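You operate a simulated robot arm through the tools that you are given. There is no shell and no other tool. Be economical: measure what you need, move in short steps, check, and stop when the job is done.

The job below is to be done with a simulated two-armed robot. You get a single attempt, and the scene is never put back.

Task
On the centre of the middle table, fold the blue cloth in half, so that its two long edges meet.

The check looks at the end state, three seconds after you hand in, the way a careful person would. Anything else that was tipped, shoved, dropped, spilled or broken makes it a failure. Flat cloth is picked up by pressing the open fingertips on it (5 to 10 N) and closing them slowly along it; thin cloth reads only 2 to 8 mm in the jaws.

Robot
Two 7-joint arms with two-finger parallel grippers on one trunk, on a base that drives. Base frame: it is fixed to the floor where the robot stands at the start and does not move with it; the origin is under the middle of the robot, x ahead of it, y to its left, z up; the surface under the hand at the start is at about z = 0.8. Readings come in m, degrees, newtons and seconds.
The left shoulder is at the start at [0.07, 0.163, 1.045], the right one opposite. With the tool pointing down near the work surface each hand reaches from about 0.38 to 0.88 m from the robot's upright axis, wherever it stands, measured 20 degrees to its own side. Places, roughly: centre of the middle table [0.5, 0, 0.8]. Payload 3.43 kg a hand.
Tool frame (each hand has its own): the origin (TCP) lies between the finger pads and is the grasp point; the fingertips stand 0.034 m ahead of it; z points along the fingers, y is the line along which they close. Largest opening 0.128 m; finger width 0.024, thickness 0.012; the body of the gripper, 0.048 by 0.13 m, starts 0.096 m behind the TCP.
Orientation is that of the tool frame in the base frame, as [roll, pitch, yaw] about the fixed x, y, z axes, in that order (R = Rz(yaw) Ry(pitch) Rx(roll)). With the fingers straight down and closing along the base's y, the tool's x points along the base's -x, its y along +y and its z along -z.

Tools
- The arms move only by the tool apply_moves. It takes "left_rows", "right_rows" or both (then of equal length, played together; a hand with none holds still); each is a list of rows, each an object (a shift or turn left out is 0, a gripper value left out holds the last) with "dr": the turn, a rotation vector about the tool's x, y, z in degrees, a list of three; "travel": the shift along the tool's x, y, z in m, a list of three; "hand": the opening in per cent of the stroke, from 0 (shut) to 100 (fully open). In form: [{"dr": [ax, ay, az], "travel": [x, y, z], "hand": hand}, ...]. A call has 1 to 12 rows; each row shifts and turns the commanded pose from where the row before left it, along the tool's axes as they then stand. Rows are played at 5 a second. More than 0.05 m and 8.6 degrees between two rows, or a gripper value outside its range, and nothing of the call is played. A pose out of reach is approached as far as the arm can. The call stops where the force on the tool passes 40 N (or 10 N more than at its start, if that is more) or the arm is blocked; 0.2 s more then pass. Each finger travels about 0.153 m/s and halts on what it meets, pressing with about 23 N; the grip force reading is that of the motor and also rises with nothing between the fingers. The clock runs only during rows and for 0.2 s after the last one: add rows that do not move to give the fingers time. The reply holds the time, the measured pose of the TCP, the force on the tool along the base axes, the opening and the grip force, in the units named above and with some noise, with the torque about the TCP (base axes, N m) and any sound that the robot's microphone picked up.
- Cameras (640 x 400 px; columns grow to the right, rows downward): "scene" is now at [0.1299, -0.0017, 1.2638]; the picture's right is [-0.07, -1.00, 0.00], its down [-0.72, 0.05, -0.69] and it looks along [0.69, -0.05, -0.72] (base axes); focal length 278 px, centre (320, 200). "left" rides on the left gripper at [0.076, 0.011, -0.16] in its tool frame; the picture's right is [-0.15, 0.99, 0.00], its down [-0.88, -0.13, -0.46] and it looks along [-0.45, -0.07, 0.89] (tool axes); focal length 234 px, centre (320, 200). "right" rides on the right gripper at [0.076, -0.011, -0.16] in its tool frame; the picture's right is [0.15, 0.99, 0.00], its down [-0.88, 0.13, -0.46] and it looks along [-0.45, 0.07, 0.89] (tool axes); focal length 234 px, centre (320, 200). There is no depth. A picture from a camera that has moved, and an enlarged one, comes with that camera's place and axes in the base frame and with its lens. The place of the scene camera against the robot may be out by one fixed shift of up to 0.012 m in any direction.
- grab_frame(camera): a new picture of that camera. The clock stands still meanwhile.
- slide_trunk(by): slides the trunk up (or, below 0, down) by that many m; the arms and the scene camera ride with it, the base frame stays. It gives what a move gives, with no picture.
- roll_base(legs): drives the robot by 1 to 6 legs, each [ahead, left, turn to the left] in m, m and degrees, along the robot's own axes; the way and the turn of a leg run together, so that a leg with both is an arc; at most 1.5 m and 180 degrees a leg. The arms and the cameras ride along, it lands a little off, and it stops where it bumps. It gives what a move gives.
- head_to(pan, tilt): turns the head with the scene camera to pan (to the left, within 86 degrees either way) and tilt (down, from -29 to 69), counted from straight ahead of the robot. It gives what a move gives.
- enlarge(camera, box): a new picture of the part [left, top, right, bottom] of that camera's present view, enlarged. The clock stands still meanwhile.
- close_job(): hands the job in; it is judged then, once.

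Work in short steps. Places have to be worked out from the pictures, the camera data and where the tool is seen: move nearer, look again, correct. Check each grasp and each placing, and mend what went wrong. You have 120 turns and 92 pictures in all, those below and enlarged ones among them. Open the grippers and draw the arms clear of the work before you hand the job in, unless the task says otherwise; then end with one line.

The tools are called after ">>>" by a JSON object that holds its "fn" and its "kwargs". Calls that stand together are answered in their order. apply_moves: Moves the arms, as the interface text tells. Its arguments: {"type":"object","properties":{"left_rows":{"type":"array","items":{"type":"object","properties":{"dr":{"type":"array","items":{"type":"number"}},"travel":{"type":"array","items":{"type":"number"}},"hand":{"type":"number"}}}},"right_rows":{"type":"array","items":{"type":"object","properties":{"dr":{"type":"array","items":{"type":"number"}},"travel":{"type":"array","items":{"type":"number"}},"hand":{"type":"number"}}}}},"required":[]} The other tools are called the same way: slide_trunk (by) slides the trunk up or down; roll_base (legs) drives the base; head_to (pan, tilt) turns the head that bears the scene camera; grab_frame (camera) takes a picture; enlarge (camera, box) takes an enlarged picture of a part of a camera's view; close_job () hands the job in.

At the start:

```text
time: 0.0
left_eef_pos: [0.5125, 0.2594, 0.9744]
left_ee_rot: [180.0, 0.0, 179.9]
left_wrist_force: [-0.5, 0.2, -0.2]
left_moment: [-0.01, 0.04, -0.01]
left_gripper_width: 0.128
left_grip_force: 0.0
right_eef_pos: [0.4115, -0.1589, 1.0312]
right_ee_rot: [180.0, -0.1, 179.9]
right_wrist_force: [-0.4, -0.8, 0.7]
right_moment: [-0.02, -0.02, 0.01]
right_gripper_width: 0.1279
right_grip_force: 0.1
trunk travel left (down, up): [-0.525, 0.415]
robot x, y, heading: [-0.002, -0.0003, -0.2]
head pan, tilt: [-4.0, 46.0]
```

scene: 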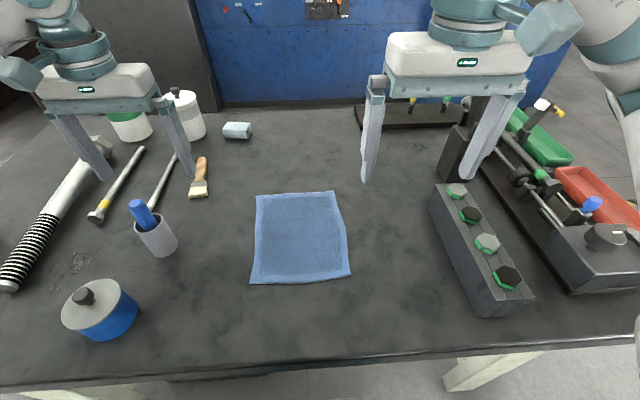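
right: 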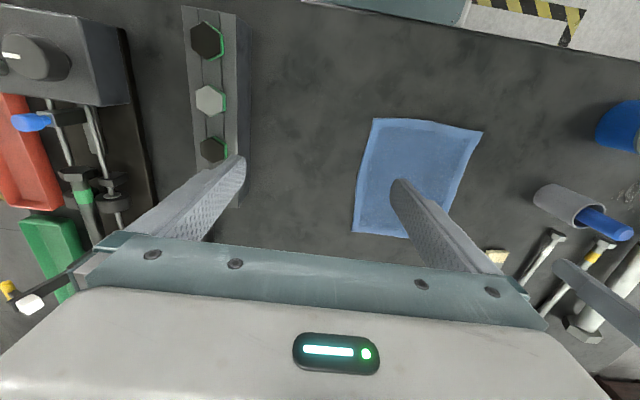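
left: 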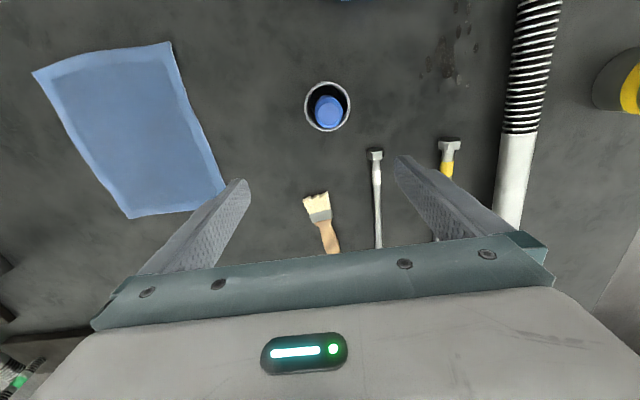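

The cloth spans roughly x 0.376–0.60 and y −0.075 to 0.11, so its long edges run along x. I want to turn the robot so both hands can take one long edge, so I check the free space to the left first.

>>> {"fn": "head_to", "kwargs": {"pan": 70, "tilt": 35}}

>>> {"fn": "grab_frame", "kwargs": {"camera": "scene"}}

```text
time: 1.5
left_eef_pos: [0.5124, 0.2596, 0.9735]
left_ee_rot: [-179.9, -0.1, 180.0]
left_wrist_force: [0.7, -0.1, -0.4]
left_moment: [-0.01, 0.02, 0.02]
left_gripper_width: 0.128
left_grip_force: 0.0
right_eef_pos: [0.4117, -0.1586, 1.0305]
right_ee_rot: [-180.0, 0.0, 179.9]
right_wrist_force: [0.5, -0.3, -0.4]
right_moment: [0.01, 0.03, 0.03]
right_gripper_width: 0.1279
right_grip_force: 0.0
trunk travel left (down, up): [-0.525, 0.415]
robot x, y, heading: [0.0009, 0.0012, -0.1]
head pan, tilt: [70.0, 35.0]
```

```text
88 pictures are left
camera scene: at [0.0798, 0.0867, 1.2801], right [0.94, -0.34, 0.0], down [-0.2, -0.54, -0.82], along [0.28, 0.77, -0.57], focal length 278 px, centre (320, 200)
```

scene: 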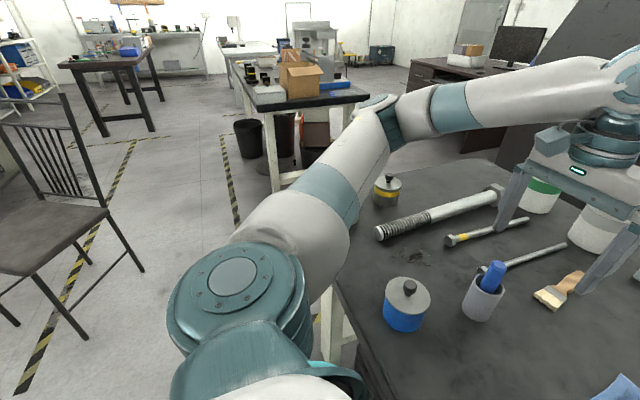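

There is free floor to the left. I'll raise the trunk for clearance, back off, then shift left and turn right by about 35°.

>>> {"fn": "slide_trunk", "kwargs": {"by": 0.1}}

>>> {"fn": "roll_base", "kwargs": {"legs": [[-0.12, 0, 0], [0, 0.25, 0], [0, 0, -35]]}}

>>> {"fn": "head_to", "kwargs": {"pan": 10, "tilt": 46}}

>>> {"fn": "grab_frame", "kwargs": {"camera": "scene"}}

```text
time: 2.8
left_eef_pos: [0.5119, 0.2597, 1.0736]
left_ee_rot: [180.0, 0.0, -179.9]
left_wrist_force: [-0.5, 0.2, -0.4]
left_moment: [0.02, 0.01, 0.02]
left_gripper_width: 0.1279
left_grip_force: 0.0
right_eef_pos: [0.4124, -0.1579, 1.131]
right_ee_rot: [180.0, -0.1, 179.9]
right_wrist_force: [-0.3, -0.2, 0.4]
right_moment: [0.0, 0.02, -0.02]
right_gripper_width: 0.1278
right_grip_force: 0.1
trunk travel left (down, up): [-0.625, 0.315]
robot x, y, heading: [-0.0011, -0.0035, -0.1]
head pan, tilt: [70.0, 35.0]
```

```text
time: 7.1
left_eef_pos: [0.454, 0.1665, 1.0736]
left_ee_rot: [-180.0, 0.0, 145.0]
left_wrist_force: [-0.2, 0.5, 0.5]
left_moment: [0.06, 0.0, -0.01]
left_gripper_width: 0.1279
left_grip_force: 0.0
right_eef_pos: [0.1316, -0.1186, 1.1306]
right_ee_rot: [-180.0, -0.1, 145.0]
right_wrist_force: [0.1, 0.2, -0.2]
right_moment: [0.01, -0.01, 0.0]
right_gripper_width: 0.1278
right_grip_force: 0.0
trunk travel left (down, up): [-0.625, 0.315]
robot x, y, heading: [-0.1141, 0.2477, -34.9]
head pan, tilt: [70.0, 35.0]
```

```text
time: 8.4
left_eef_pos: [0.4545, 0.1667, 1.0745]
left_ee_rot: [-180.0, 0.0, 145.1]
left_wrist_force: [-0.4, 0.8, -0.3]
left_moment: [0.02, -0.01, 0.02]
left_gripper_width: 0.128
left_grip_force: 0.0
right_eef_pos: [0.131, -0.1189, 1.1313]
right_ee_rot: [-179.9, -0.1, 145.1]
right_wrist_force: [0.1, -0.5, 0.0]
right_moment: [0.03, -0.01, 0.0]
right_gripper_width: 0.1279
right_grip_force: 0.1
trunk travel left (down, up): [-0.625, 0.315]
robot x, y, heading: [-0.1126, 0.2459, -35.1]
head pan, tilt: [10.0, 46.0]
```

```text
87 pictures are left
camera scene: at [-0.0016, 0.1886, 1.3639], right [-0.42, -0.91, 0.0], down [-0.65, 0.3, -0.69], along [0.63, -0.29, -0.72], focal length 278 px, centre (320, 200)
```

scene: 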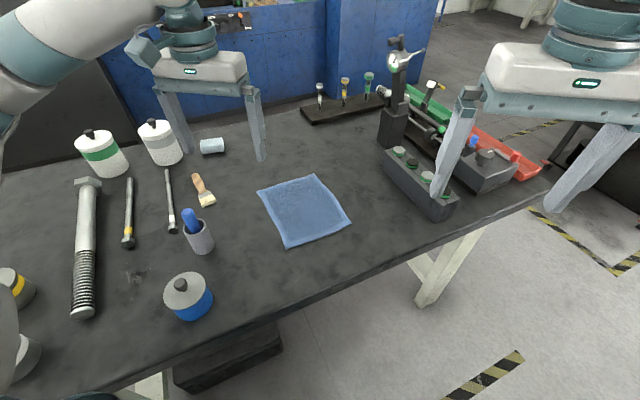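

The robot now stands at (−0.113, 0.246), heading −35°. I lower the trunk again and turn both hands so they close along base y, with the right hand moving toward the near end of the left edge and the left hand toward the far end.

>>> {"fn": "slide_trunk", "kwargs": {"by": -0.1}}

>>> {"fn": "apply_moves", "kwargs": {"left_rows": [{"dr": [0, 0, -7]}, {"dr": [0, 0, -7]}, {"dr": [0, 0, -7]}, {"dr": [0, 0, -7]}, {"dr": [0, 0, -7]}, {"travel": [-0.03, -0.02, 0]}, {"travel": [-0.03, -0.02, 0]}, {"travel": [-0.03, -0.02, 0]}, {"travel": [-0.03, -0.02, 0]}], "right_rows": [{"dr": [0, 0, -7]}, {"dr": [0, 0, -7]}, {"dr": [0, 0, -7]}, {"dr": [0, 0, -7]}, {"dr": [0, 0, -7]}, {"travel": [-0.035, 0.025, 0]}, {"travel": [-0.035, 0.025, 0]}, {"travel": [-0.035, 0.025, 0]}, {"travel": [-0.035, 0.025, 0]}]}}

>>> {"fn": "grab_frame", "kwargs": {"camera": "scene"}}

>>> {"fn": "grab_frame", "kwargs": {"camera": "left"}}

```text
time: 9.7
left_eef_pos: [0.4538, 0.1674, 0.9741]
left_ee_rot: [-179.9, -0.1, 145.0]
left_wrist_force: [0.2, 0.6, -0.3]
left_moment: [0.02, 0.01, -0.03]
left_gripper_width: 0.1283
left_grip_force: 0.0
right_eef_pos: [0.1311, -0.1177, 1.0308]
right_ee_rot: [-180.0, 0.0, 144.9]
right_wrist_force: [-0.1, 0.5, -0.4]
right_moment: [-0.03, 0.01, 0.01]
right_gripper_width: 0.128
right_grip_force: 0.0
trunk travel left (down, up): [-0.525, 0.415]
robot x, y, heading: [-0.1129, 0.247, -34.9]
head pan, tilt: [10.0, 46.0]
```

```text
time: 11.7
left_eef_pos: [0.5755, 0.0855, 0.9744]
left_ee_rot: [180.0, -0.2, -179.9]
left_wrist_force: [0.9, -0.2, 1.0]
left_moment: [-0.02, 0.02, 0.01]
left_gripper_width: 0.1281
left_grip_force: 0.0
right_eef_pos: [0.2725, -0.0179, 1.0315]
right_ee_rot: [-179.9, -0.3, -179.9]
right_wrist_force: [0.1, 0.6, -0.2]
right_moment: [-0.02, 0.03, -0.04]
right_gripper_width: 0.1282
right_grip_force: 0.0
trunk travel left (down, up): [-0.525, 0.415]
robot x, y, heading: [-0.1163, 0.2457, -34.9]
head pan, tilt: [10.0, 46.0]
```

```text
86 pictures are left
camera scene: at [0.0001, 0.1885, 1.2636], right [-0.42, -0.91, 0.0], down [-0.65, 0.3, -0.69], along [0.63, -0.29, -0.72], focal length 278 px, centre (320, 200)
```

scene: 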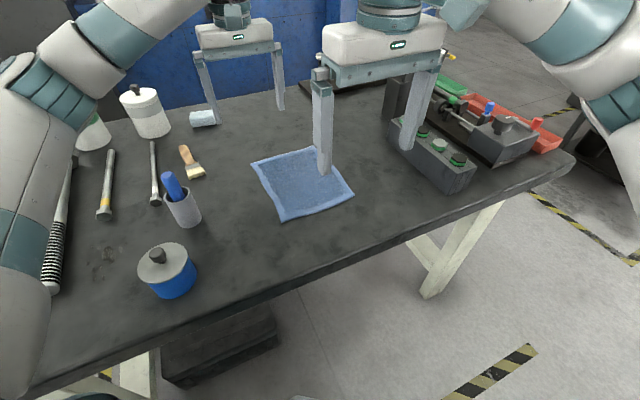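

```text
85 pictures are left
camera left: at [0.5008, 0.0966, 1.1346], right [0.14, 0.99, 0.0], down [0.88, -0.13, 0.45], along [0.45, -0.07, -0.89], focal length 234 px, centre (320, 200)
```

left: 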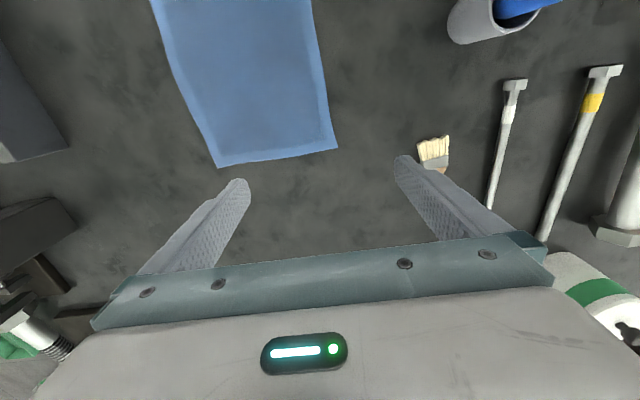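

From the left camera the far corners lie at about (0.590, 0.108) and (0.594, −0.070), agreeing with the first estimate. Next I bring the right hand near the near-left corner and look from there.

>>> {"fn": "apply_moves", "kwargs": {"right_rows": [{"travel": [-0.03, 0.025, 0.014]}, {"travel": [-0.03, 0.025, 0.014]}, {"travel": [-0.03, 0.025, 0.014]}, {"travel": [-0.03, 0.023, 0.014]}]}}

>>> {"fn": "grab_frame", "kwargs": {"camera": "right"}}

>>> {"fn": "grab_frame", "kwargs": {"camera": "scene"}}

```text
time: 12.7
left_eef_pos: [0.575, 0.0872, 0.9744]
left_ee_rot: [-179.9, -0.2, -179.7]
left_wrist_force: [0.5, 0.3, 0.1]
left_moment: [-0.01, 0.01, -0.01]
left_gripper_width: 0.1281
left_grip_force: 0.1
right_eef_pos: [0.3914, 0.0805, 0.9721]
right_ee_rot: [-180.0, -0.1, 180.0]
right_wrist_force: [0.6, -0.4, 0.4]
right_moment: [0.02, 0.02, -0.01]
right_gripper_width: 0.128
right_grip_force: 0.0
trunk travel left (down, up): [-0.525, 0.415]
robot x, y, heading: [-0.1146, 0.2435, -34.9]
head pan, tilt: [10.0, 46.0]
```

```text
84 pictures are left
camera right: at [0.3155, 0.0691, 1.1322], right [-0.15, 0.99, 0.0], down [0.88, 0.13, 0.45], along [0.45, 0.07, -0.89], focal length 234 px, centre (320, 200)
```

right: 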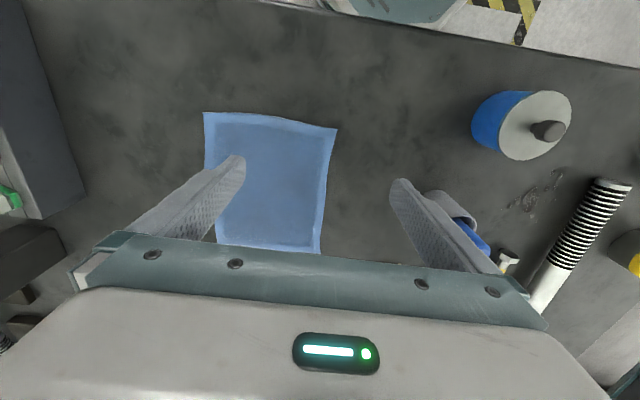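

```text
83 pictures are left
camera scene: at [-0.0006, 0.1895, 1.2638], right [-0.42, -0.91, 0.0], down [-0.65, 0.3, -0.69], along [0.63, -0.29, -0.72], focal length 278 px, centre (320, 200)
```

scene: 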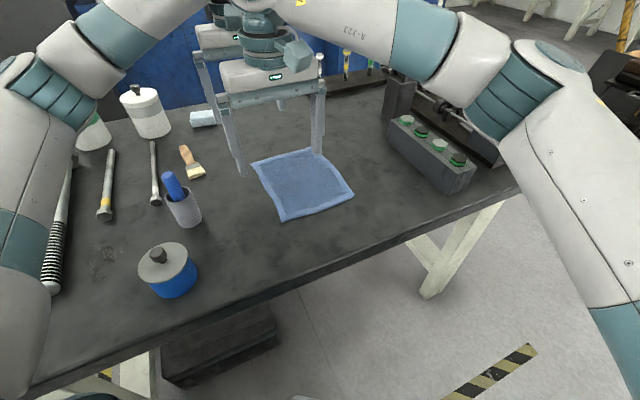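

Corners: FL (0.589, 0.109), NL (0.372, 0.101), FR (0.594, −0.070), NR (0.376, −0.077). I narrow both hands to about 31 mm, centre them 25 mm inside the left edge and 20 mm in from its ends, and descend to just above the cloth.

>>> {"fn": "apply_moves", "kwargs": {"left_rows": [{"travel": [0.005, -0.004, 0.03], "hand": 24}, {"travel": [0, 0, 0.03]}, {"travel": [0, 0, 0.03]}, {"travel": [0, 0, 0.03]}, {"travel": [0, 0, 0.008]}, {}], "right_rows": [{"travel": [0, -0.004, 0.03], "hand": 24}, {"travel": [0, 0, 0.03]}, {"travel": [0, 0, 0.03]}, {"travel": [0, 0, 0.03]}, {"travel": [0, 0, 0.006]}, {}]}}

>>> {"fn": "grab_frame", "kwargs": {"camera": "left"}}

>>> {"fn": "grab_frame", "kwargs": {"camera": "right"}}

>>> {"fn": "enlarge", "kwargs": {"camera": "scene", "box": [200, 100, 400, 225]}}

```text
time: 14.1
left_eef_pos: [0.5673, 0.0836, 0.8469]
left_ee_rot: [-180.0, 0.0, -179.8]
left_wrist_force: [-0.3, -0.5, 0.0]
left_moment: [0.02, 0.02, -0.04]
left_gripper_width: 0.0306
left_grip_force: 0.0
right_eef_pos: [0.3923, 0.0761, 0.8498]
right_ee_rot: [179.8, -0.1, 180.0]
right_wrist_force: [0.1, 0.7, -0.3]
right_moment: [0.02, 0.0, 0.02]
right_gripper_width: 0.0306
right_grip_force: 0.1
trunk travel left (down, up): [-0.525, 0.415]
robot x, y, heading: [-0.1159, 0.2464, -35.0]
head pan, tilt: [10.0, 46.0]
```

```text
82 pictures are left
camera left: at [0.4936, 0.0931, 1.0061], right [0.14, 0.99, 0.0], down [0.88, -0.13, 0.46], along [0.45, -0.07, -0.89], focal length 234 px, centre (320, 200)
```

left: 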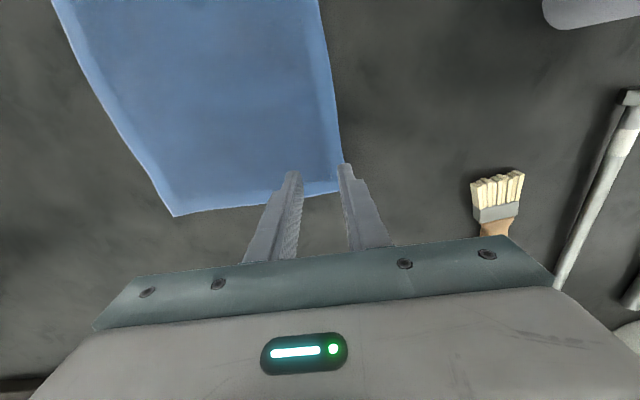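

```text
81 pictures are left
camera right: at [0.3158, 0.0644, 1.0086], right [-0.15, 0.99, 0.0], down [0.88, 0.13, 0.45], along [0.45, 0.07, -0.89], focal length 234 px, centre (320, 200)
```

right: 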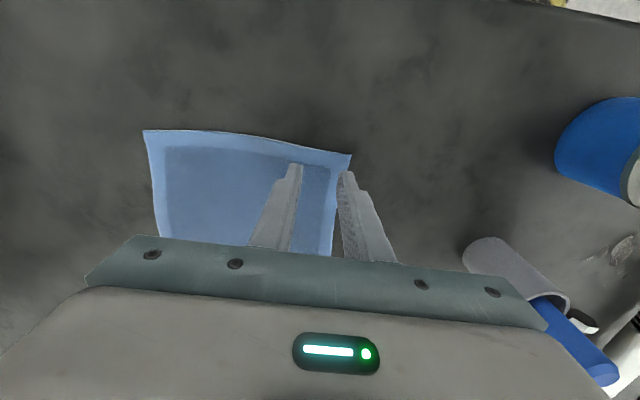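

```text
3.20 times, centred on (300, 162) of scene
camera zoom: at [-0.0014, 0.1885, 1.2638], right [-0.42, -0.91, 0.0], down [-0.65, 0.3, -0.69], along [0.63, -0.29, -0.72], focal length 890 px, centre (384, 320)
```

zoom: 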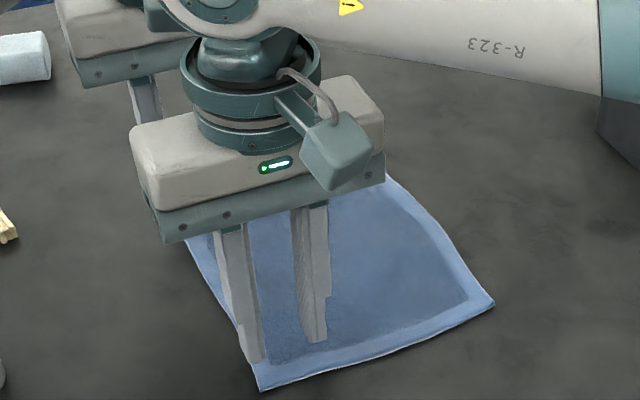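

The outer fingers sit right at the edge, so I shift both hands 6 mm inward. Then I lower in small steps toward contact.

>>> {"fn": "apply_moves", "kwargs": {"left_rows": [{"travel": [0, -0.006, 0]}, {"travel": [0, 0, 0.005]}, {"travel": [0, 0, 0.004]}, {}], "right_rows": [{"travel": [0, -0.006, 0]}, {"travel": [0, 0, 0.006]}, {"travel": [0, 0, 0.006]}, {}]}}

```text
time: 15.1
left_eef_pos: [0.568, 0.0788, 0.8381]
left_ee_rot: [-179.9, 0.0, -179.8]
left_wrist_force: [1.6, 0.0, 5.5]
left_moment: [0.02, -0.03, -0.03]
left_gripper_width: 0.0306
left_grip_force: 0.0
right_eef_pos: [0.3914, 0.0702, 0.8383]
right_ee_rot: [-180.0, 0.0, -180.0]
right_wrist_force: [1.0, 0.0, 5.0]
right_moment: [-0.03, -0.02, 0.0]
right_gripper_width: 0.0307
right_grip_force: 0.1
trunk travel left (down, up): [-0.525, 0.415]
robot x, y, heading: [-0.1113, 0.2469, -35.2]
head pan, tilt: [10.0, 46.0]
```

Both hands press with about 5 N. I add a touch more and close slowly.

>>> {"fn": "apply_moves", "kwargs": {"left_rows": [{"travel": [0, 0, 0.0007], "hand": 22}, {"hand": 20}, {"hand": 18}, {"hand": 16}, {"hand": 14}, {"hand": 12}, {"hand": 10}, {"hand": 8}, {"hand": 6}, {"hand": 4}, {"hand": 2}, {"hand": 0}], "right_rows": [{"travel": [0, 0, 0.0007], "hand": 22}, {"hand": 20}, {"hand": 18}, {"hand": 16}, {"hand": 14}, {"hand": 12}, {"hand": 10}, {"hand": 8}, {"hand": 6}, {"hand": 4}, {"hand": 2}, {"hand": 0}]}}

>>> {"fn": "grab_frame", "kwargs": {"camera": "left"}}

>>> {"fn": "grab_frame", "kwargs": {"camera": "right"}}

```text
time: 17.7
left_eef_pos: [0.5669, 0.0774, 0.8377]
left_ee_rot: [-179.9, 0.2, -179.9]
left_wrist_force: [-1.8, -0.9, 13.0]
left_moment: [-0.03, 0.04, 0.01]
left_gripper_width: 0.0041
left_grip_force: 23.1
right_eef_pos: [0.3903, 0.0698, 0.837]
right_ee_rot: [180.0, 0.1, -180.0]
right_wrist_force: [1.0, 0.1, 11.9]
right_moment: [0.02, -0.05, 0.04]
right_gripper_width: 0.0047
right_grip_force: 23.2
trunk travel left (down, up): [-0.525, 0.415]
robot x, y, heading: [-0.1156, 0.2455, -35.0]
head pan, tilt: [10.0, 46.0]
```

```text
79 pictures are left
camera left: at [0.4923, 0.0887, 0.9968], right [0.15, 0.99, 0.0], down [0.88, -0.13, 0.46], along [0.45, -0.07, -0.89], focal length 234 px, centre (320, 200)
```

left: 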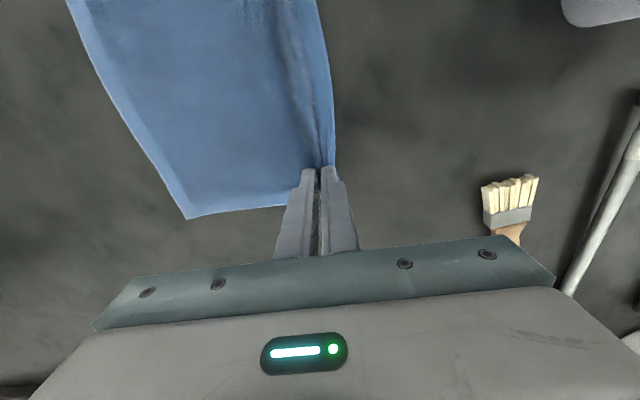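

```text
78 pictures are left
camera right: at [0.3135, 0.059, 0.9961], right [-0.15, 0.99, 0.0], down [0.88, 0.13, 0.46], along [0.45, 0.07, -0.89], focal length 234 px, centre (320, 200)
```

right: 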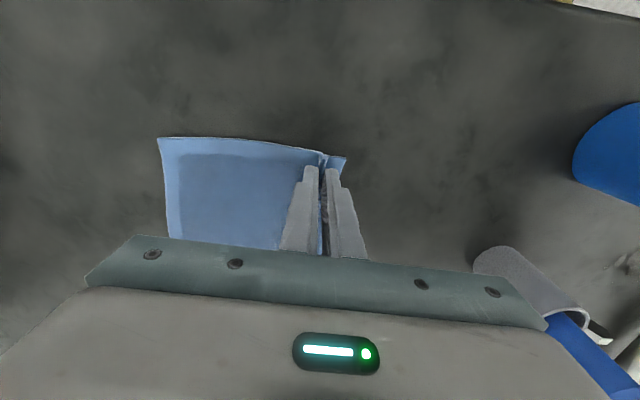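

The cloth is held (about 4 mm), but as a ridge roughly 13–20 mm inside the edge, which would leave the edge doubled back after folding. I'll release by opening slowly to spread it flat again, then regrasp at the very edge.

>>> {"fn": "apply_moves", "kwargs": {"left_rows": [{"hand": 3}, {"hand": 6}, {"hand": 9}, {"hand": 12}, {"hand": 15}, {"hand": 18}, {"hand": 21}, {"hand": 24}, {}, {"travel": [0, 0, -0.012]}, {}], "right_rows": [{"hand": 3}, {"hand": 6}, {"hand": 9}, {"hand": 12}, {"hand": 15}, {"hand": 18}, {"hand": 21}, {"hand": 24}, {}, {"travel": [0, 0, -0.012]}, {}]}}

>>> {"fn": "grab_frame", "kwargs": {"camera": "left"}}

>>> {"fn": "grab_frame", "kwargs": {"camera": "right"}}

>>> {"fn": "enlarge", "kwargs": {"camera": "scene", "box": [200, 100, 400, 225]}}

```text
time: 20.1
left_eef_pos: [0.5692, 0.078, 0.8475]
left_ee_rot: [-180.0, -0.2, -179.9]
left_wrist_force: [0.1, -0.4, -0.3]
left_moment: [-0.02, 0.0, -0.01]
left_gripper_width: 0.0307
left_grip_force: 0.0
right_eef_pos: [0.3913, 0.0704, 0.8478]
right_ee_rot: [180.0, -0.2, 180.0]
right_wrist_force: [-0.7, -0.3, -0.3]
right_moment: [0.0, -0.01, 0.0]
right_gripper_width: 0.0307
right_grip_force: 0.0
trunk travel left (down, up): [-0.525, 0.415]
robot x, y, heading: [-0.1137, 0.2445, -35.1]
head pan, tilt: [10.0, 46.0]
```

```text
77 pictures are left
camera left: at [0.4941, 0.088, 1.0069], right [0.14, 0.99, 0.0], down [0.88, -0.13, 0.45], along [0.45, -0.07, -0.89], focal length 234 px, centre (320, 200)
```

left: 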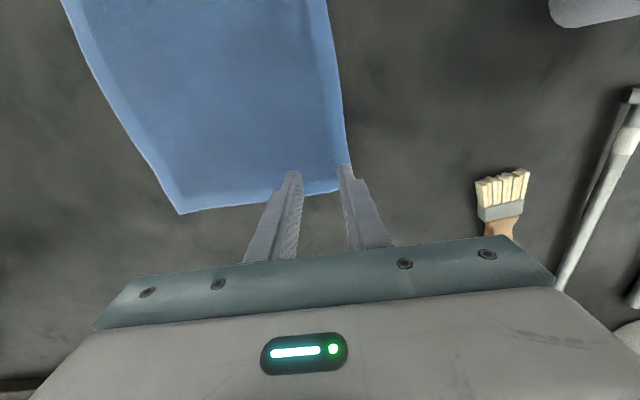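

```text
76 pictures are left
camera right: at [0.3141, 0.0592, 1.0068], right [-0.15, 0.99, 0.0], down [0.88, 0.13, 0.45], along [0.45, 0.07, -0.89], focal length 234 px, centre (320, 200)
```

right: 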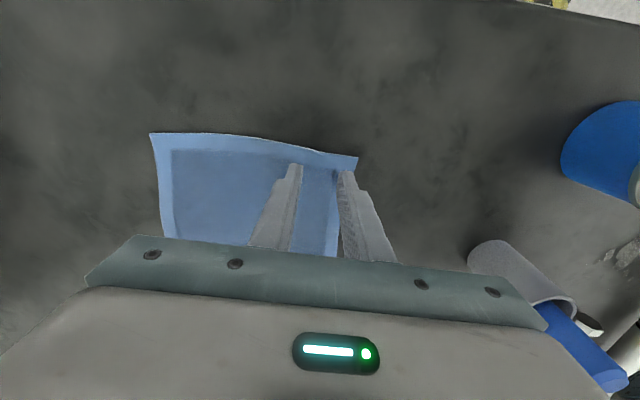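

```text
3.20 times, centred on (300, 162) of scene
camera zoom: at [-0.0017, 0.1885, 1.2637], right [-0.42, -0.91, 0.0], down [-0.65, 0.3, -0.69], along [0.63, -0.29, -0.72], focal length 890 px, centre (384, 320)
```

zoom: 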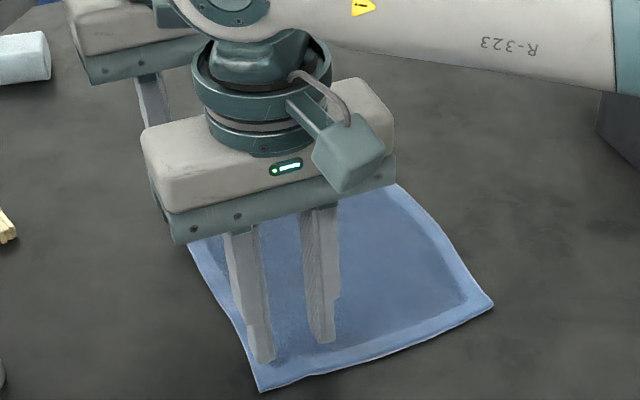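

The cloth came back flat. I shift both hands outward so the outer finger lies about 3 mm beyond the edge, narrow the jaws to 24 mm, and check.

>>> {"fn": "apply_moves", "kwargs": {"left_rows": [{"travel": [0, 0.006, 0], "hand": 19}, {"travel": [0, 0.006, 0]}, {"travel": [0, 0, 0.006]}, {}], "right_rows": [{"travel": [0, 0.008, 0], "hand": 19}, {"travel": [0, 0.008, 0]}, {"travel": [0, 0, 0.006]}, {}]}}

>>> {"fn": "enlarge", "kwargs": {"camera": "left", "box": [240, 100, 440, 225]}}

>>> {"fn": "enlarge", "kwargs": {"camera": "right", "box": [240, 100, 440, 225]}}

>>> {"fn": "enlarge", "kwargs": {"camera": "scene", "box": [220, 150, 340, 225]}}

```text
time: 21.1
left_eef_pos: [0.5688, 0.089, 0.841]
left_ee_rot: [-180.0, 0.0, -179.9]
left_wrist_force: [-0.9, 0.1, -0.2]
left_moment: [-0.01, 0.02, 0.0]
left_gripper_width: 0.0243
left_grip_force: 0.2
right_eef_pos: [0.3921, 0.0857, 0.843]
right_ee_rot: [-180.0, 0.0, -180.0]
right_wrist_force: [0.0, 0.6, -0.3]
right_moment: [-0.01, 0.02, 0.03]
right_gripper_width: 0.0243
right_grip_force: 0.0
trunk travel left (down, up): [-0.525, 0.415]
robot x, y, heading: [-0.1164, 0.2495, -34.9]
head pan, tilt: [10.0, 46.0]
```

```text
3.20 times, centred on (340, 162) of left
camera zoom: at [0.4939, 0.1001, 1.0011], right [0.15, 0.99, 0.0], down [0.88, -0.13, 0.46], along [0.45, -0.07, -0.89], focal length 749 px, centre (256, 320)
```

zoom: 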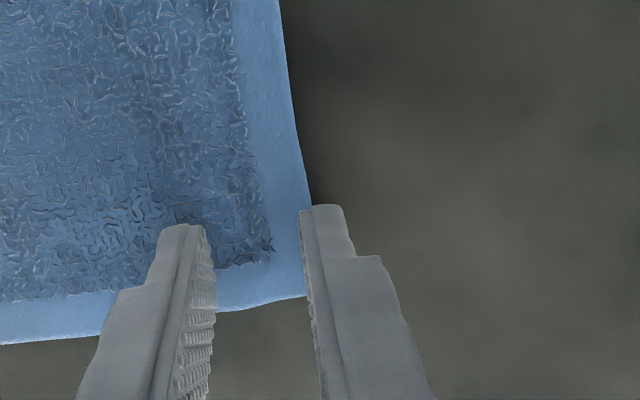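

```text
3.20 times, centred on (340, 162) of right
camera zoom: at [0.3154, 0.0752, 1.0024], right [-0.15, 0.99, 0.0], down [0.88, 0.13, 0.46], along [0.45, 0.07, -0.89], focal length 749 px, centre (256, 320)
```

zoom: 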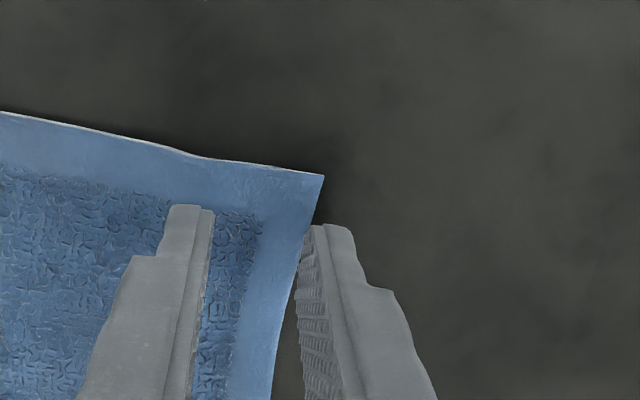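

```text
5.33 times, centred on (280, 188) of scene
camera zoom: at [-0.0018, 0.1887, 1.2639], right [-0.42, -0.91, 0.0], down [-0.65, 0.3, -0.69], along [0.63, -0.29, -0.72], focal length 1484 px, centre (533, 267)
```

zoom: 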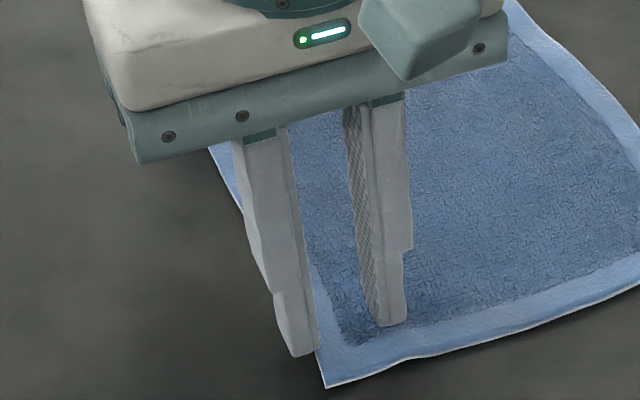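

The left outer finger still overlaps the edge by about 3–4 mm, and the right one is just off it. I correct (+6 mm left, +1 mm right) and lower to light contact.

>>> {"fn": "apply_moves", "kwargs": {"left_rows": [{"travel": [0, 0.006, 0]}, {}, {"travel": [0, 0, 0.0025]}, {"travel": [0, 0, 0.0015]}, {}], "right_rows": [{"travel": [0, 0.001, 0]}, {}, {"travel": [0, 0, 0.004]}, {"travel": [0, 0, 0.0015]}, {}]}}

>>> {"fn": "enlarge", "kwargs": {"camera": "left", "box": [240, 100, 440, 225]}}

>>> {"fn": "enlarge", "kwargs": {"camera": "right", "box": [240, 100, 440, 225]}}

```text
time: 22.3
left_eef_pos: [0.5675, 0.0951, 0.838]
left_ee_rot: [180.0, 0.1, -179.8]
left_wrist_force: [0.5, -0.2, 2.6]
left_moment: [-0.04, -0.03, 0.02]
left_gripper_width: 0.0241
left_grip_force: 0.0
right_eef_pos: [0.3897, 0.0861, 0.8367]
right_ee_rot: [-179.9, 0.0, -180.0]
right_wrist_force: [-0.3, 0.2, 4.2]
right_moment: [-0.05, 0.03, 0.01]
right_gripper_width: 0.0243
right_grip_force: 0.0
trunk travel left (down, up): [-0.525, 0.415]
robot x, y, heading: [-0.1137, 0.2492, -35.0]
head pan, tilt: [10.0, 46.0]
```

```text
3.20 times, centred on (340, 162) of left
camera zoom: at [0.4926, 0.1059, 0.9981], right [0.15, 0.99, 0.0], down [0.88, -0.13, 0.46], along [0.45, -0.07, -0.89], focal length 749 px, centre (256, 320)
```

zoom: 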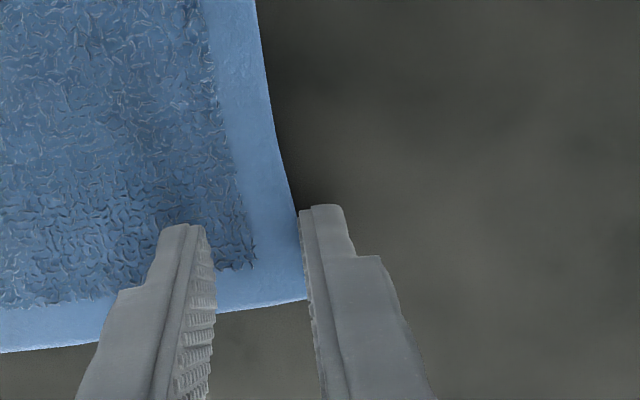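

```text
3.20 times, centred on (340, 162) of right
camera zoom: at [0.3148, 0.0757, 0.9968], right [-0.15, 0.99, 0.0], down [0.88, 0.13, 0.46], along [0.45, 0.07, -0.89], focal length 749 px, centre (256, 320)
```

zoom: 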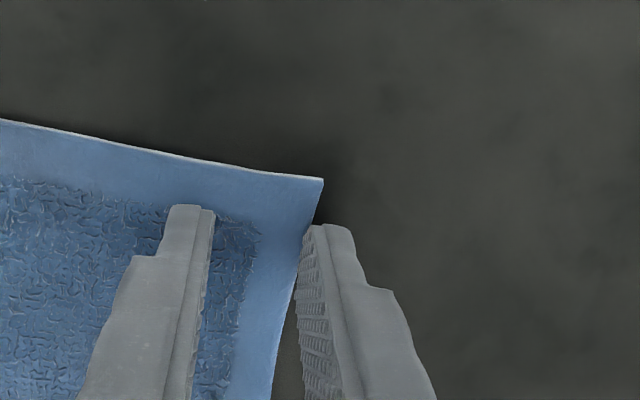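

The left finger's far side may still catch the corner, so I lift a little, move left +4 mm and right +2 mm, and set down to about 6 N.

>>> {"fn": "apply_moves", "kwargs": {"left_rows": [{"travel": [0, 0, -0.005]}, {"travel": [0, 0.004, 0]}, {"travel": [0, 0, 0.004]}, {"travel": [0, 0, 0.0016]}, {}], "right_rows": [{"travel": [0, 0, -0.005]}, {"travel": [0, 0.002, 0]}, {"travel": [0, 0, 0.004]}, {"travel": [0, 0, 0.0013]}, {}]}}

>>> {"fn": "enlarge", "kwargs": {"camera": "left", "box": [240, 100, 440, 225]}}

```text
time: 23.5
left_eef_pos: [0.5682, 0.0986, 0.8379]
left_ee_rot: [179.9, -0.1, -179.9]
left_wrist_force: [-0.3, 0.4, 1.7]
left_moment: [-0.03, -0.01, -0.03]
left_gripper_width: 0.0243
left_grip_force: 0.4
right_eef_pos: [0.3912, 0.0893, 0.8375]
right_ee_rot: [179.9, -0.1, 180.0]
right_wrist_force: [-1.1, -0.6, 5.7]
right_moment: [-0.1, 0.05, -0.01]
right_gripper_width: 0.0243
right_grip_force: 0.0
trunk travel left (down, up): [-0.525, 0.415]
robot x, y, heading: [-0.1124, 0.2476, -34.9]
head pan, tilt: [10.0, 46.0]
```

```text
3.20 times, centred on (340, 162) of left
camera zoom: at [0.4934, 0.1099, 0.9978], right [0.15, 0.99, 0.0], down [0.88, -0.13, 0.46], along [0.45, -0.07, -0.89], focal length 749 px, centre (256, 320)
```

zoom: 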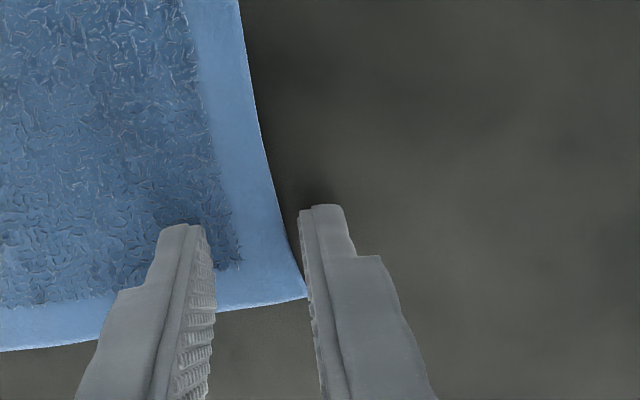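

The outer finger is now just off the edge on both hands. I press a little harder and close slowly.

>>> {"fn": "apply_moves", "kwargs": {"left_rows": [{"travel": [0, 0, 0.0012], "hand": 18}, {"hand": 16}, {"hand": 14.5}, {"hand": 13}, {"hand": 11.5}, {"hand": 10}, {"hand": 8}, {"hand": 6}, {"hand": 4}, {"hand": 2}, {"hand": 0}, {}], "right_rows": [{"travel": [0, 0, 0.0006], "hand": 18}, {"hand": 16}, {"hand": 14.5}, {"hand": 13}, {"hand": 11.5}, {"hand": 10}, {"hand": 8}, {"hand": 6}, {"hand": 4}, {"hand": 2}, {"hand": 0}, {}]}}

>>> {"fn": "enlarge", "kwargs": {"camera": "left", "box": [240, 100, 440, 225]}}

>>> {"fn": "enlarge", "kwargs": {"camera": "right", "box": [240, 100, 440, 225]}}

```text
time: 26.1
left_eef_pos: [0.5698, 0.0983, 0.8363]
left_ee_rot: [180.0, -0.1, -179.8]
left_wrist_force: [0.1, -2.4, 10.3]
left_moment: [-0.18, -0.01, -0.02]
left_gripper_width: 0.0042
left_grip_force: 22.6
right_eef_pos: [0.3907, 0.0889, 0.8368]
right_ee_rot: [179.9, 0.0, -179.9]
right_wrist_force: [0.7, -1.3, 7.6]
right_moment: [-0.12, 0.03, -0.02]
right_gripper_width: 0.0043
right_grip_force: 23.2
trunk travel left (down, up): [-0.525, 0.415]
robot x, y, heading: [-0.1184, 0.2479, -35.0]
head pan, tilt: [10.0, 46.0]
```

```text
3.20 times, centred on (340, 162) of left
camera zoom: at [0.4935, 0.1093, 0.9966], right [0.15, 0.99, 0.0], down [0.88, -0.13, 0.46], along [0.45, -0.07, -0.89], focal length 749 px, centre (256, 320)
```

zoom: 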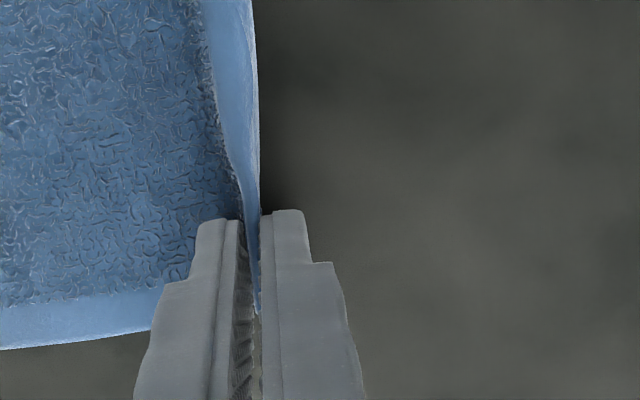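

```text
3.20 times, centred on (340, 162) of right
camera zoom: at [0.3139, 0.078, 0.9962], right [-0.15, 0.99, 0.0], down [0.88, 0.13, 0.46], along [0.45, 0.07, -0.89], focal length 749 px, centre (256, 320)
```

zoom: 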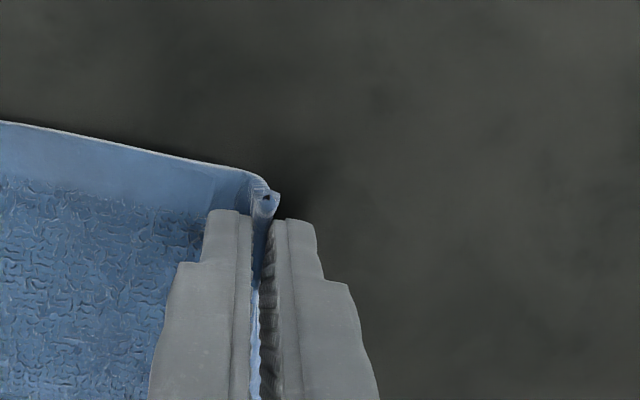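

Both jaws hold just the cloth's edge, standing up between the pads. I carry it in an arc about the fold line (y≈0.015) up to the apex and check.

>>> {"fn": "apply_moves", "kwargs": {"left_rows": [{"travel": [0, -0.0027, -0.019]}, {}, {"travel": [0, -0.0079, -0.0178]}, {}, {"travel": [0, -0.0125, -0.0153]}, {}, {"travel": [0, -0.0164, -0.0116]}, {}, {"travel": [0, -0.0191, -0.0074]}, {}, {"travel": [0, -0.0204, -0.0025]}, {}], "right_rows": [{"travel": [0, -0.0027, -0.019]}, {}, {"travel": [0, -0.0079, -0.0178]}, {}, {"travel": [0, -0.0125, -0.0153]}, {}, {"travel": [0, -0.0164, -0.0116]}, {}, {"travel": [0, -0.0191, -0.0074]}, {}, {"travel": [0, -0.0204, -0.0025]}, {}]}}

>>> {"fn": "enlarge", "kwargs": {"camera": "scene", "box": [200, 100, 400, 225]}}

>>> {"fn": "grab_frame", "kwargs": {"camera": "left"}}

>>> {"fn": "grab_frame", "kwargs": {"camera": "right"}}

```text
time: 28.7
left_eef_pos: [0.5688, 0.0218, 0.9082]
left_ee_rot: [-179.9, 0.0, -179.9]
left_wrist_force: [0.4, 0.1, 0.1]
left_moment: [-0.03, 0.0, 0.0]
left_gripper_width: 0.0042
left_grip_force: 23.2
right_eef_pos: [0.3906, 0.0121, 0.9081]
right_ee_rot: [-180.0, 0.0, -180.0]
right_wrist_force: [0.7, 1.2, 0.9]
right_moment: [-0.02, 0.01, -0.02]
right_gripper_width: 0.004
right_grip_force: 22.6
trunk travel left (down, up): [-0.525, 0.415]
robot x, y, heading: [-0.1119, 0.2519, -35.1]
head pan, tilt: [10.0, 46.0]
```

```text
3.20 times, centred on (300, 162) of scene
camera zoom: at [-0.0012, 0.19, 1.2639], right [-0.42, -0.91, 0.0], down [-0.65, 0.3, -0.69], along [0.63, -0.29, -0.72], focal length 890 px, centre (384, 320)
```

zoom: 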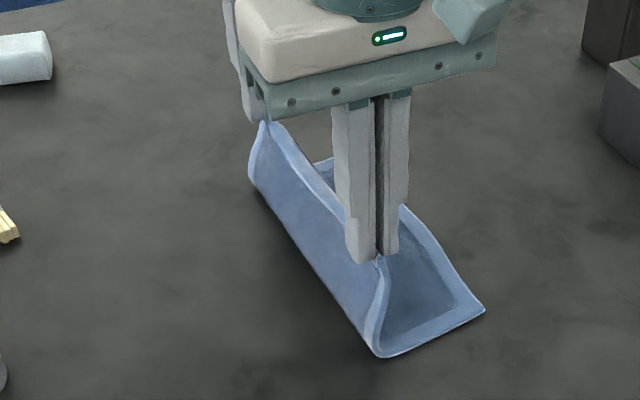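

```text
65 pictures are left
camera left: at [0.4937, 0.0325, 1.0691], right [0.14, 0.99, 0.0], down [0.88, -0.13, 0.46], along [0.45, -0.07, -0.89], focal length 234 px, centre (320, 200)
```

left: 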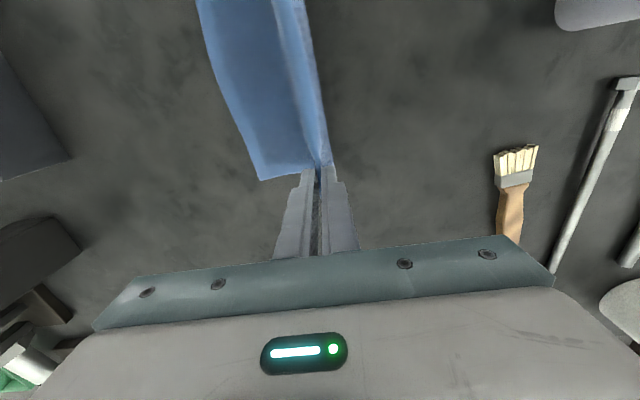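

```text
64 pictures are left
camera right: at [0.3152, 0.0009, 1.0673], right [-0.15, 0.99, 0.0], down [0.88, 0.13, 0.45], along [0.45, 0.07, -0.89], focal length 234 px, centre (320, 200)
```

right: 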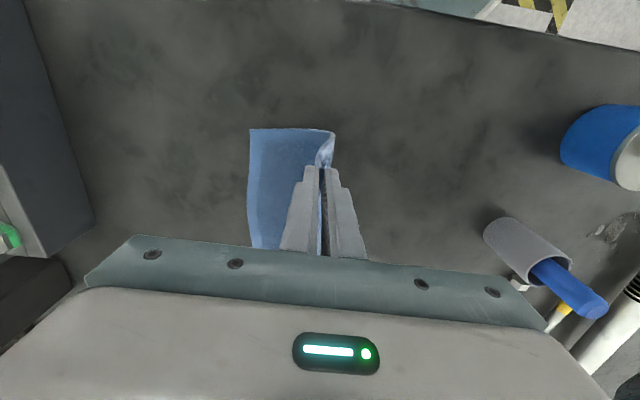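

The fold is forming cleanly, and the lower edge now lies at about y −0.058 (far) and −0.069 (near). I continue over the apex, tilting the hands so the held edge lays outward.

>>> {"fn": "apply_moves", "kwargs": {"left_rows": [{"travel": [0, -0.0142, 0.001], "dr": [-3.75, 0, 0]}, {"travel": [0, -0.014, 0.0022], "dr": [-3.75, 0, 0]}, {"travel": [0, -0.0136, 0.0034], "dr": [-3.75, 0, 0]}, {"travel": [0, -0.0132, 0.0046], "dr": [-3.75, 0, 0]}, {"travel": [0, -0.0125, 0.0057], "dr": [-3.75, 0, 0]}, {}], "right_rows": [{"travel": [0, -0.0142, 0.001], "dr": [-3.75, 0, 0]}, {"travel": [0, -0.014, 0.0022], "dr": [-3.75, 0, 0]}, {"travel": [0, -0.0136, 0.0034], "dr": [-3.75, 0, 0]}, {"travel": [0, -0.0132, 0.0046], "dr": [-3.75, 0, 0]}, {"travel": [0, -0.0125, 0.0057], "dr": [-3.75, 0, 0]}, {}]}}

>>> {"fn": "grab_frame", "kwargs": {"camera": "scene"}}

```text
time: 30.1
left_eef_pos: [0.5704, -0.0412, 0.8863]
left_ee_rot: [161.3, 0.0, -179.9]
left_wrist_force: [-0.6, 0.4, 0.3]
left_moment: [-0.08, 0.0, 0.02]
left_gripper_width: 0.0039
left_grip_force: 22.7
right_eef_pos: [0.3919, -0.0527, 0.8855]
right_ee_rot: [161.1, -0.1, 179.9]
right_wrist_force: [-0.2, 0.7, 0.1]
right_moment: [-0.1, -0.01, -0.05]
right_gripper_width: 0.0038
right_grip_force: 23.1
trunk travel left (down, up): [-0.525, 0.415]
robot x, y, heading: [-0.1133, 0.25, -34.9]
head pan, tilt: [10.0, 46.0]
```

```text
63 pictures are left
camera scene: at [-0.0015, 0.1896, 1.2639], right [-0.42, -0.91, 0.0], down [-0.65, 0.3, -0.69], along [0.63, -0.29, -0.72], focal length 278 px, centre (320, 200)
```

scene: 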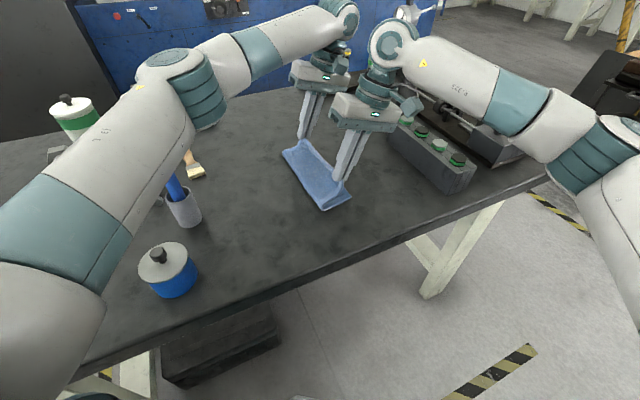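

Tracking is good. I continue with the remaining arc to just above the lower layer.

>>> {"fn": "apply_moves", "kwargs": {"left_rows": [{"travel": [0, -0.0117, 0.0067], "dr": [-3.75, 0, 0]}, {}, {"travel": [0, -0.0108, 0.0077], "dr": [-3.75, 0, 0]}, {}, {"travel": [0, -0.01, 0.0086], "dr": [-3.75, 0, 0]}, {}], "right_rows": [{"travel": [0, -0.0117, 0.0067], "dr": [-3.75, 0, 0]}, {}, {"travel": [0, -0.0108, 0.0077], "dr": [-3.75, 0, 0]}, {}, {"travel": [0, -0.01, 0.0086], "dr": [-3.75, 0, 0]}, {}]}}

>>> {"fn": "enlarge", "kwargs": {"camera": "scene", "box": [240, 100, 440, 225]}}

>>> {"fn": "grab_frame", "kwargs": {"camera": "left"}}

>>> {"fn": "grab_frame", "kwargs": {"camera": "right"}}

```text
time: 31.5
left_eef_pos: [0.5708, -0.0618, 0.8535]
left_ee_rot: [150.2, 0.1, -179.9]
left_wrist_force: [0.0, -0.1, 0.2]
left_moment: [-0.11, 0.01, 0.02]
left_gripper_width: 0.0039
left_grip_force: 23.2
right_eef_pos: [0.3911, -0.0738, 0.8521]
right_ee_rot: [150.1, 0.1, -179.9]
right_wrist_force: [1.1, 1.8, 0.1]
right_moment: [-0.13, -0.02, 0.04]
right_gripper_width: 0.0039
right_grip_force: 23.3
trunk travel left (down, up): [-0.525, 0.415]
robot x, y, heading: [-0.1144, 0.2467, -34.7]
head pan, tilt: [10.0, 46.0]
```

```text
3.20 times, centred on (340, 162) of scene
camera zoom: at [-0.0013, 0.1905, 1.264], right [-0.42, -0.91, 0.0], down [-0.65, 0.3, -0.69], along [0.63, -0.29, -0.72], focal length 890 px, centre (256, 320)
```

zoom: 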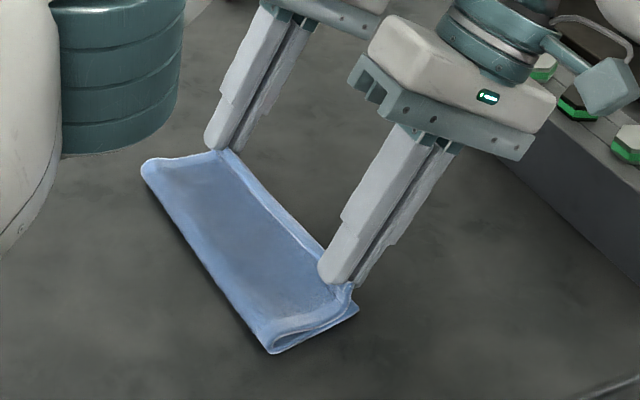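

```text
61 pictures are left
camera left: at [0.4954, -0.1327, 0.9974], right [0.15, 0.86, 0.49], down [0.88, -0.34, 0.33], along [0.45, 0.39, -0.81], focal length 234 px, centre (320, 200)
```

left: 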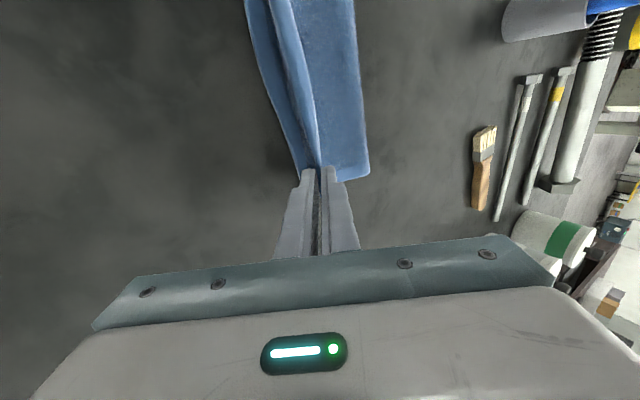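

```text
60 pictures are left
camera right: at [0.3147, -0.1641, 0.984], right [-0.15, 0.86, 0.49], down [0.88, -0.11, 0.46], along [0.45, 0.5, -0.74], focal length 234 px, centre (320, 200)
```

right: 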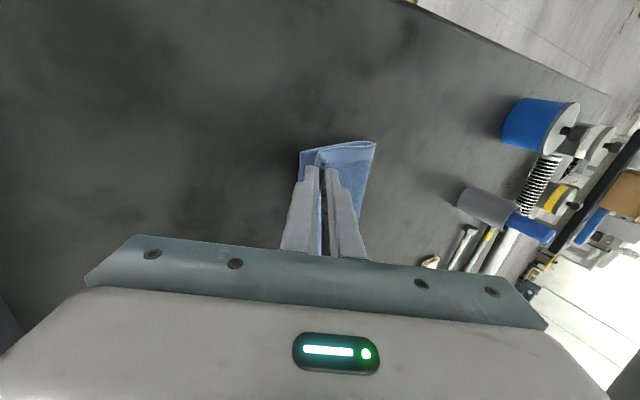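

The held edge is nearly above the lower edge (tips at y ≈ −0.045 and −0.057, plus about 11 mm of held strip). I lower the last centimetre while tilting a bit more.

>>> {"fn": "apply_moves", "kwargs": {"left_rows": [{"travel": [0, -0.0037, 0.0026], "dr": [-3.75, 0, 0]}, {}, {"travel": [0, -0.0039, 0.0025], "dr": [-3.75, 0, 0]}, {}, {"travel": [0, -0.004, 0.0024], "dr": [-3.75, 0, 0]}, {}], "right_rows": [{"travel": [0, -0.0037, 0.0026], "dr": [-3.75, 0, 0]}, {}, {"travel": [0, -0.0039, 0.0025], "dr": [-3.75, 0, 0]}, {}, {"travel": [0, -0.004, 0.0024], "dr": [-3.75, 0, 0]}, {}]}}

>>> {"fn": "enlarge", "kwargs": {"camera": "scene", "box": [260, 130, 380, 205]}}

>>> {"fn": "enlarge", "kwargs": {"camera": "left", "box": [220, 50, 420, 175]}}

>>> {"fn": "enlarge", "kwargs": {"camera": "right", "box": [220, 100, 420, 225]}}

```text
time: 32.9
left_eef_pos: [0.5538, -0.0594, 0.8492]
left_ee_rot: [144.0, -0.4, -180.0]
left_wrist_force: [0.9, 1.1, -0.1]
left_moment: [-0.07, 0.02, -0.03]
left_gripper_width: 0.004
left_grip_force: 23.1
left hand out of reach, approached as far as the arm can: row 1, 3, 5
right_eef_pos: [0.391, -0.0802, 0.8392]
right_ee_rot: [138.7, 0.0, 179.9]
right_wrist_force: [0.1, -0.1, -0.5]
right_moment: [-0.07, 0.01, -0.06]
right_gripper_width: 0.004
right_grip_force: 22.9
trunk travel left (down, up): [-0.525, 0.415]
robot x, y, heading: [-0.1144, 0.2488, -34.9]
head pan, tilt: [10.0, 46.0]
```

```text
5.33 times, centred on (320, 168) of scene
camera zoom: at [-0.0014, 0.1892, 1.2639], right [-0.42, -0.91, 0.0], down [-0.65, 0.3, -0.69], along [0.63, -0.29, -0.72], focal length 1484 px, centre (320, 373)
```

zoom: 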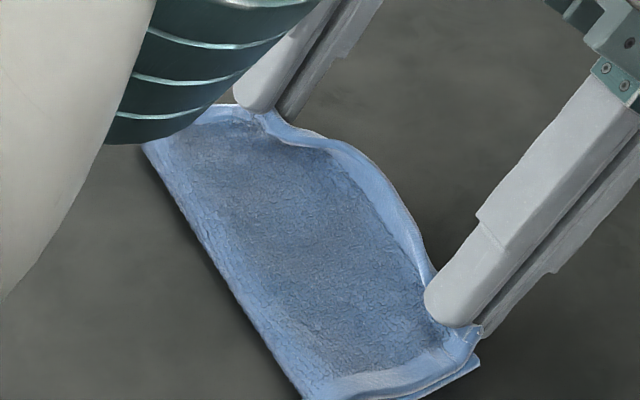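

```text
3.20 times, centred on (320, 112) of left
camera zoom: at [0.4796, -0.1441, 0.9866], right [0.15, 0.8, 0.58], down [0.88, -0.37, 0.29], along [0.44, 0.47, -0.76], focal length 749 px, centre (320, 480)
```

zoom: 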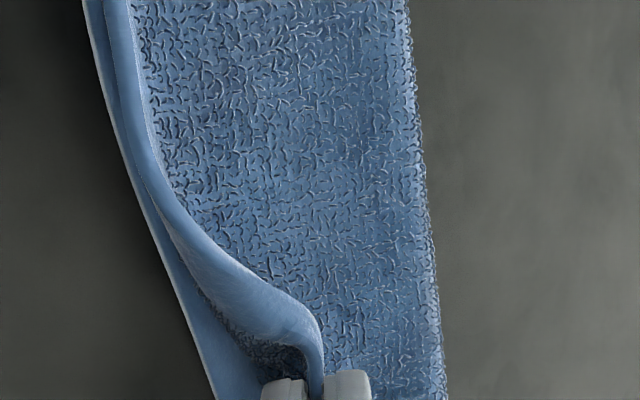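

```text
3.20 times, centred on (320, 162) of right
camera zoom: at [0.3151, -0.194, 0.9511], right [-0.15, 0.74, 0.65], down [0.88, -0.2, 0.43], along [0.45, 0.64, -0.63], focal length 749 px, centre (320, 320)
```

zoom: 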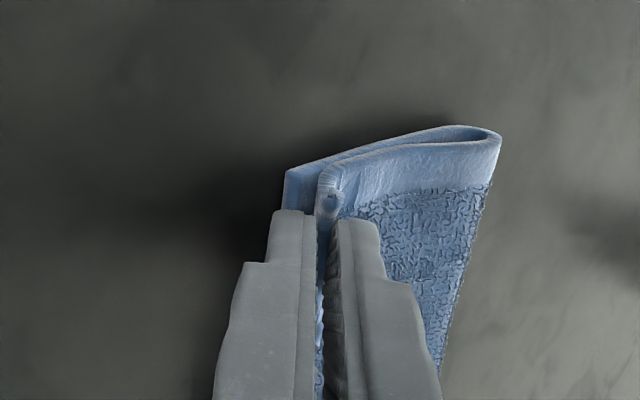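

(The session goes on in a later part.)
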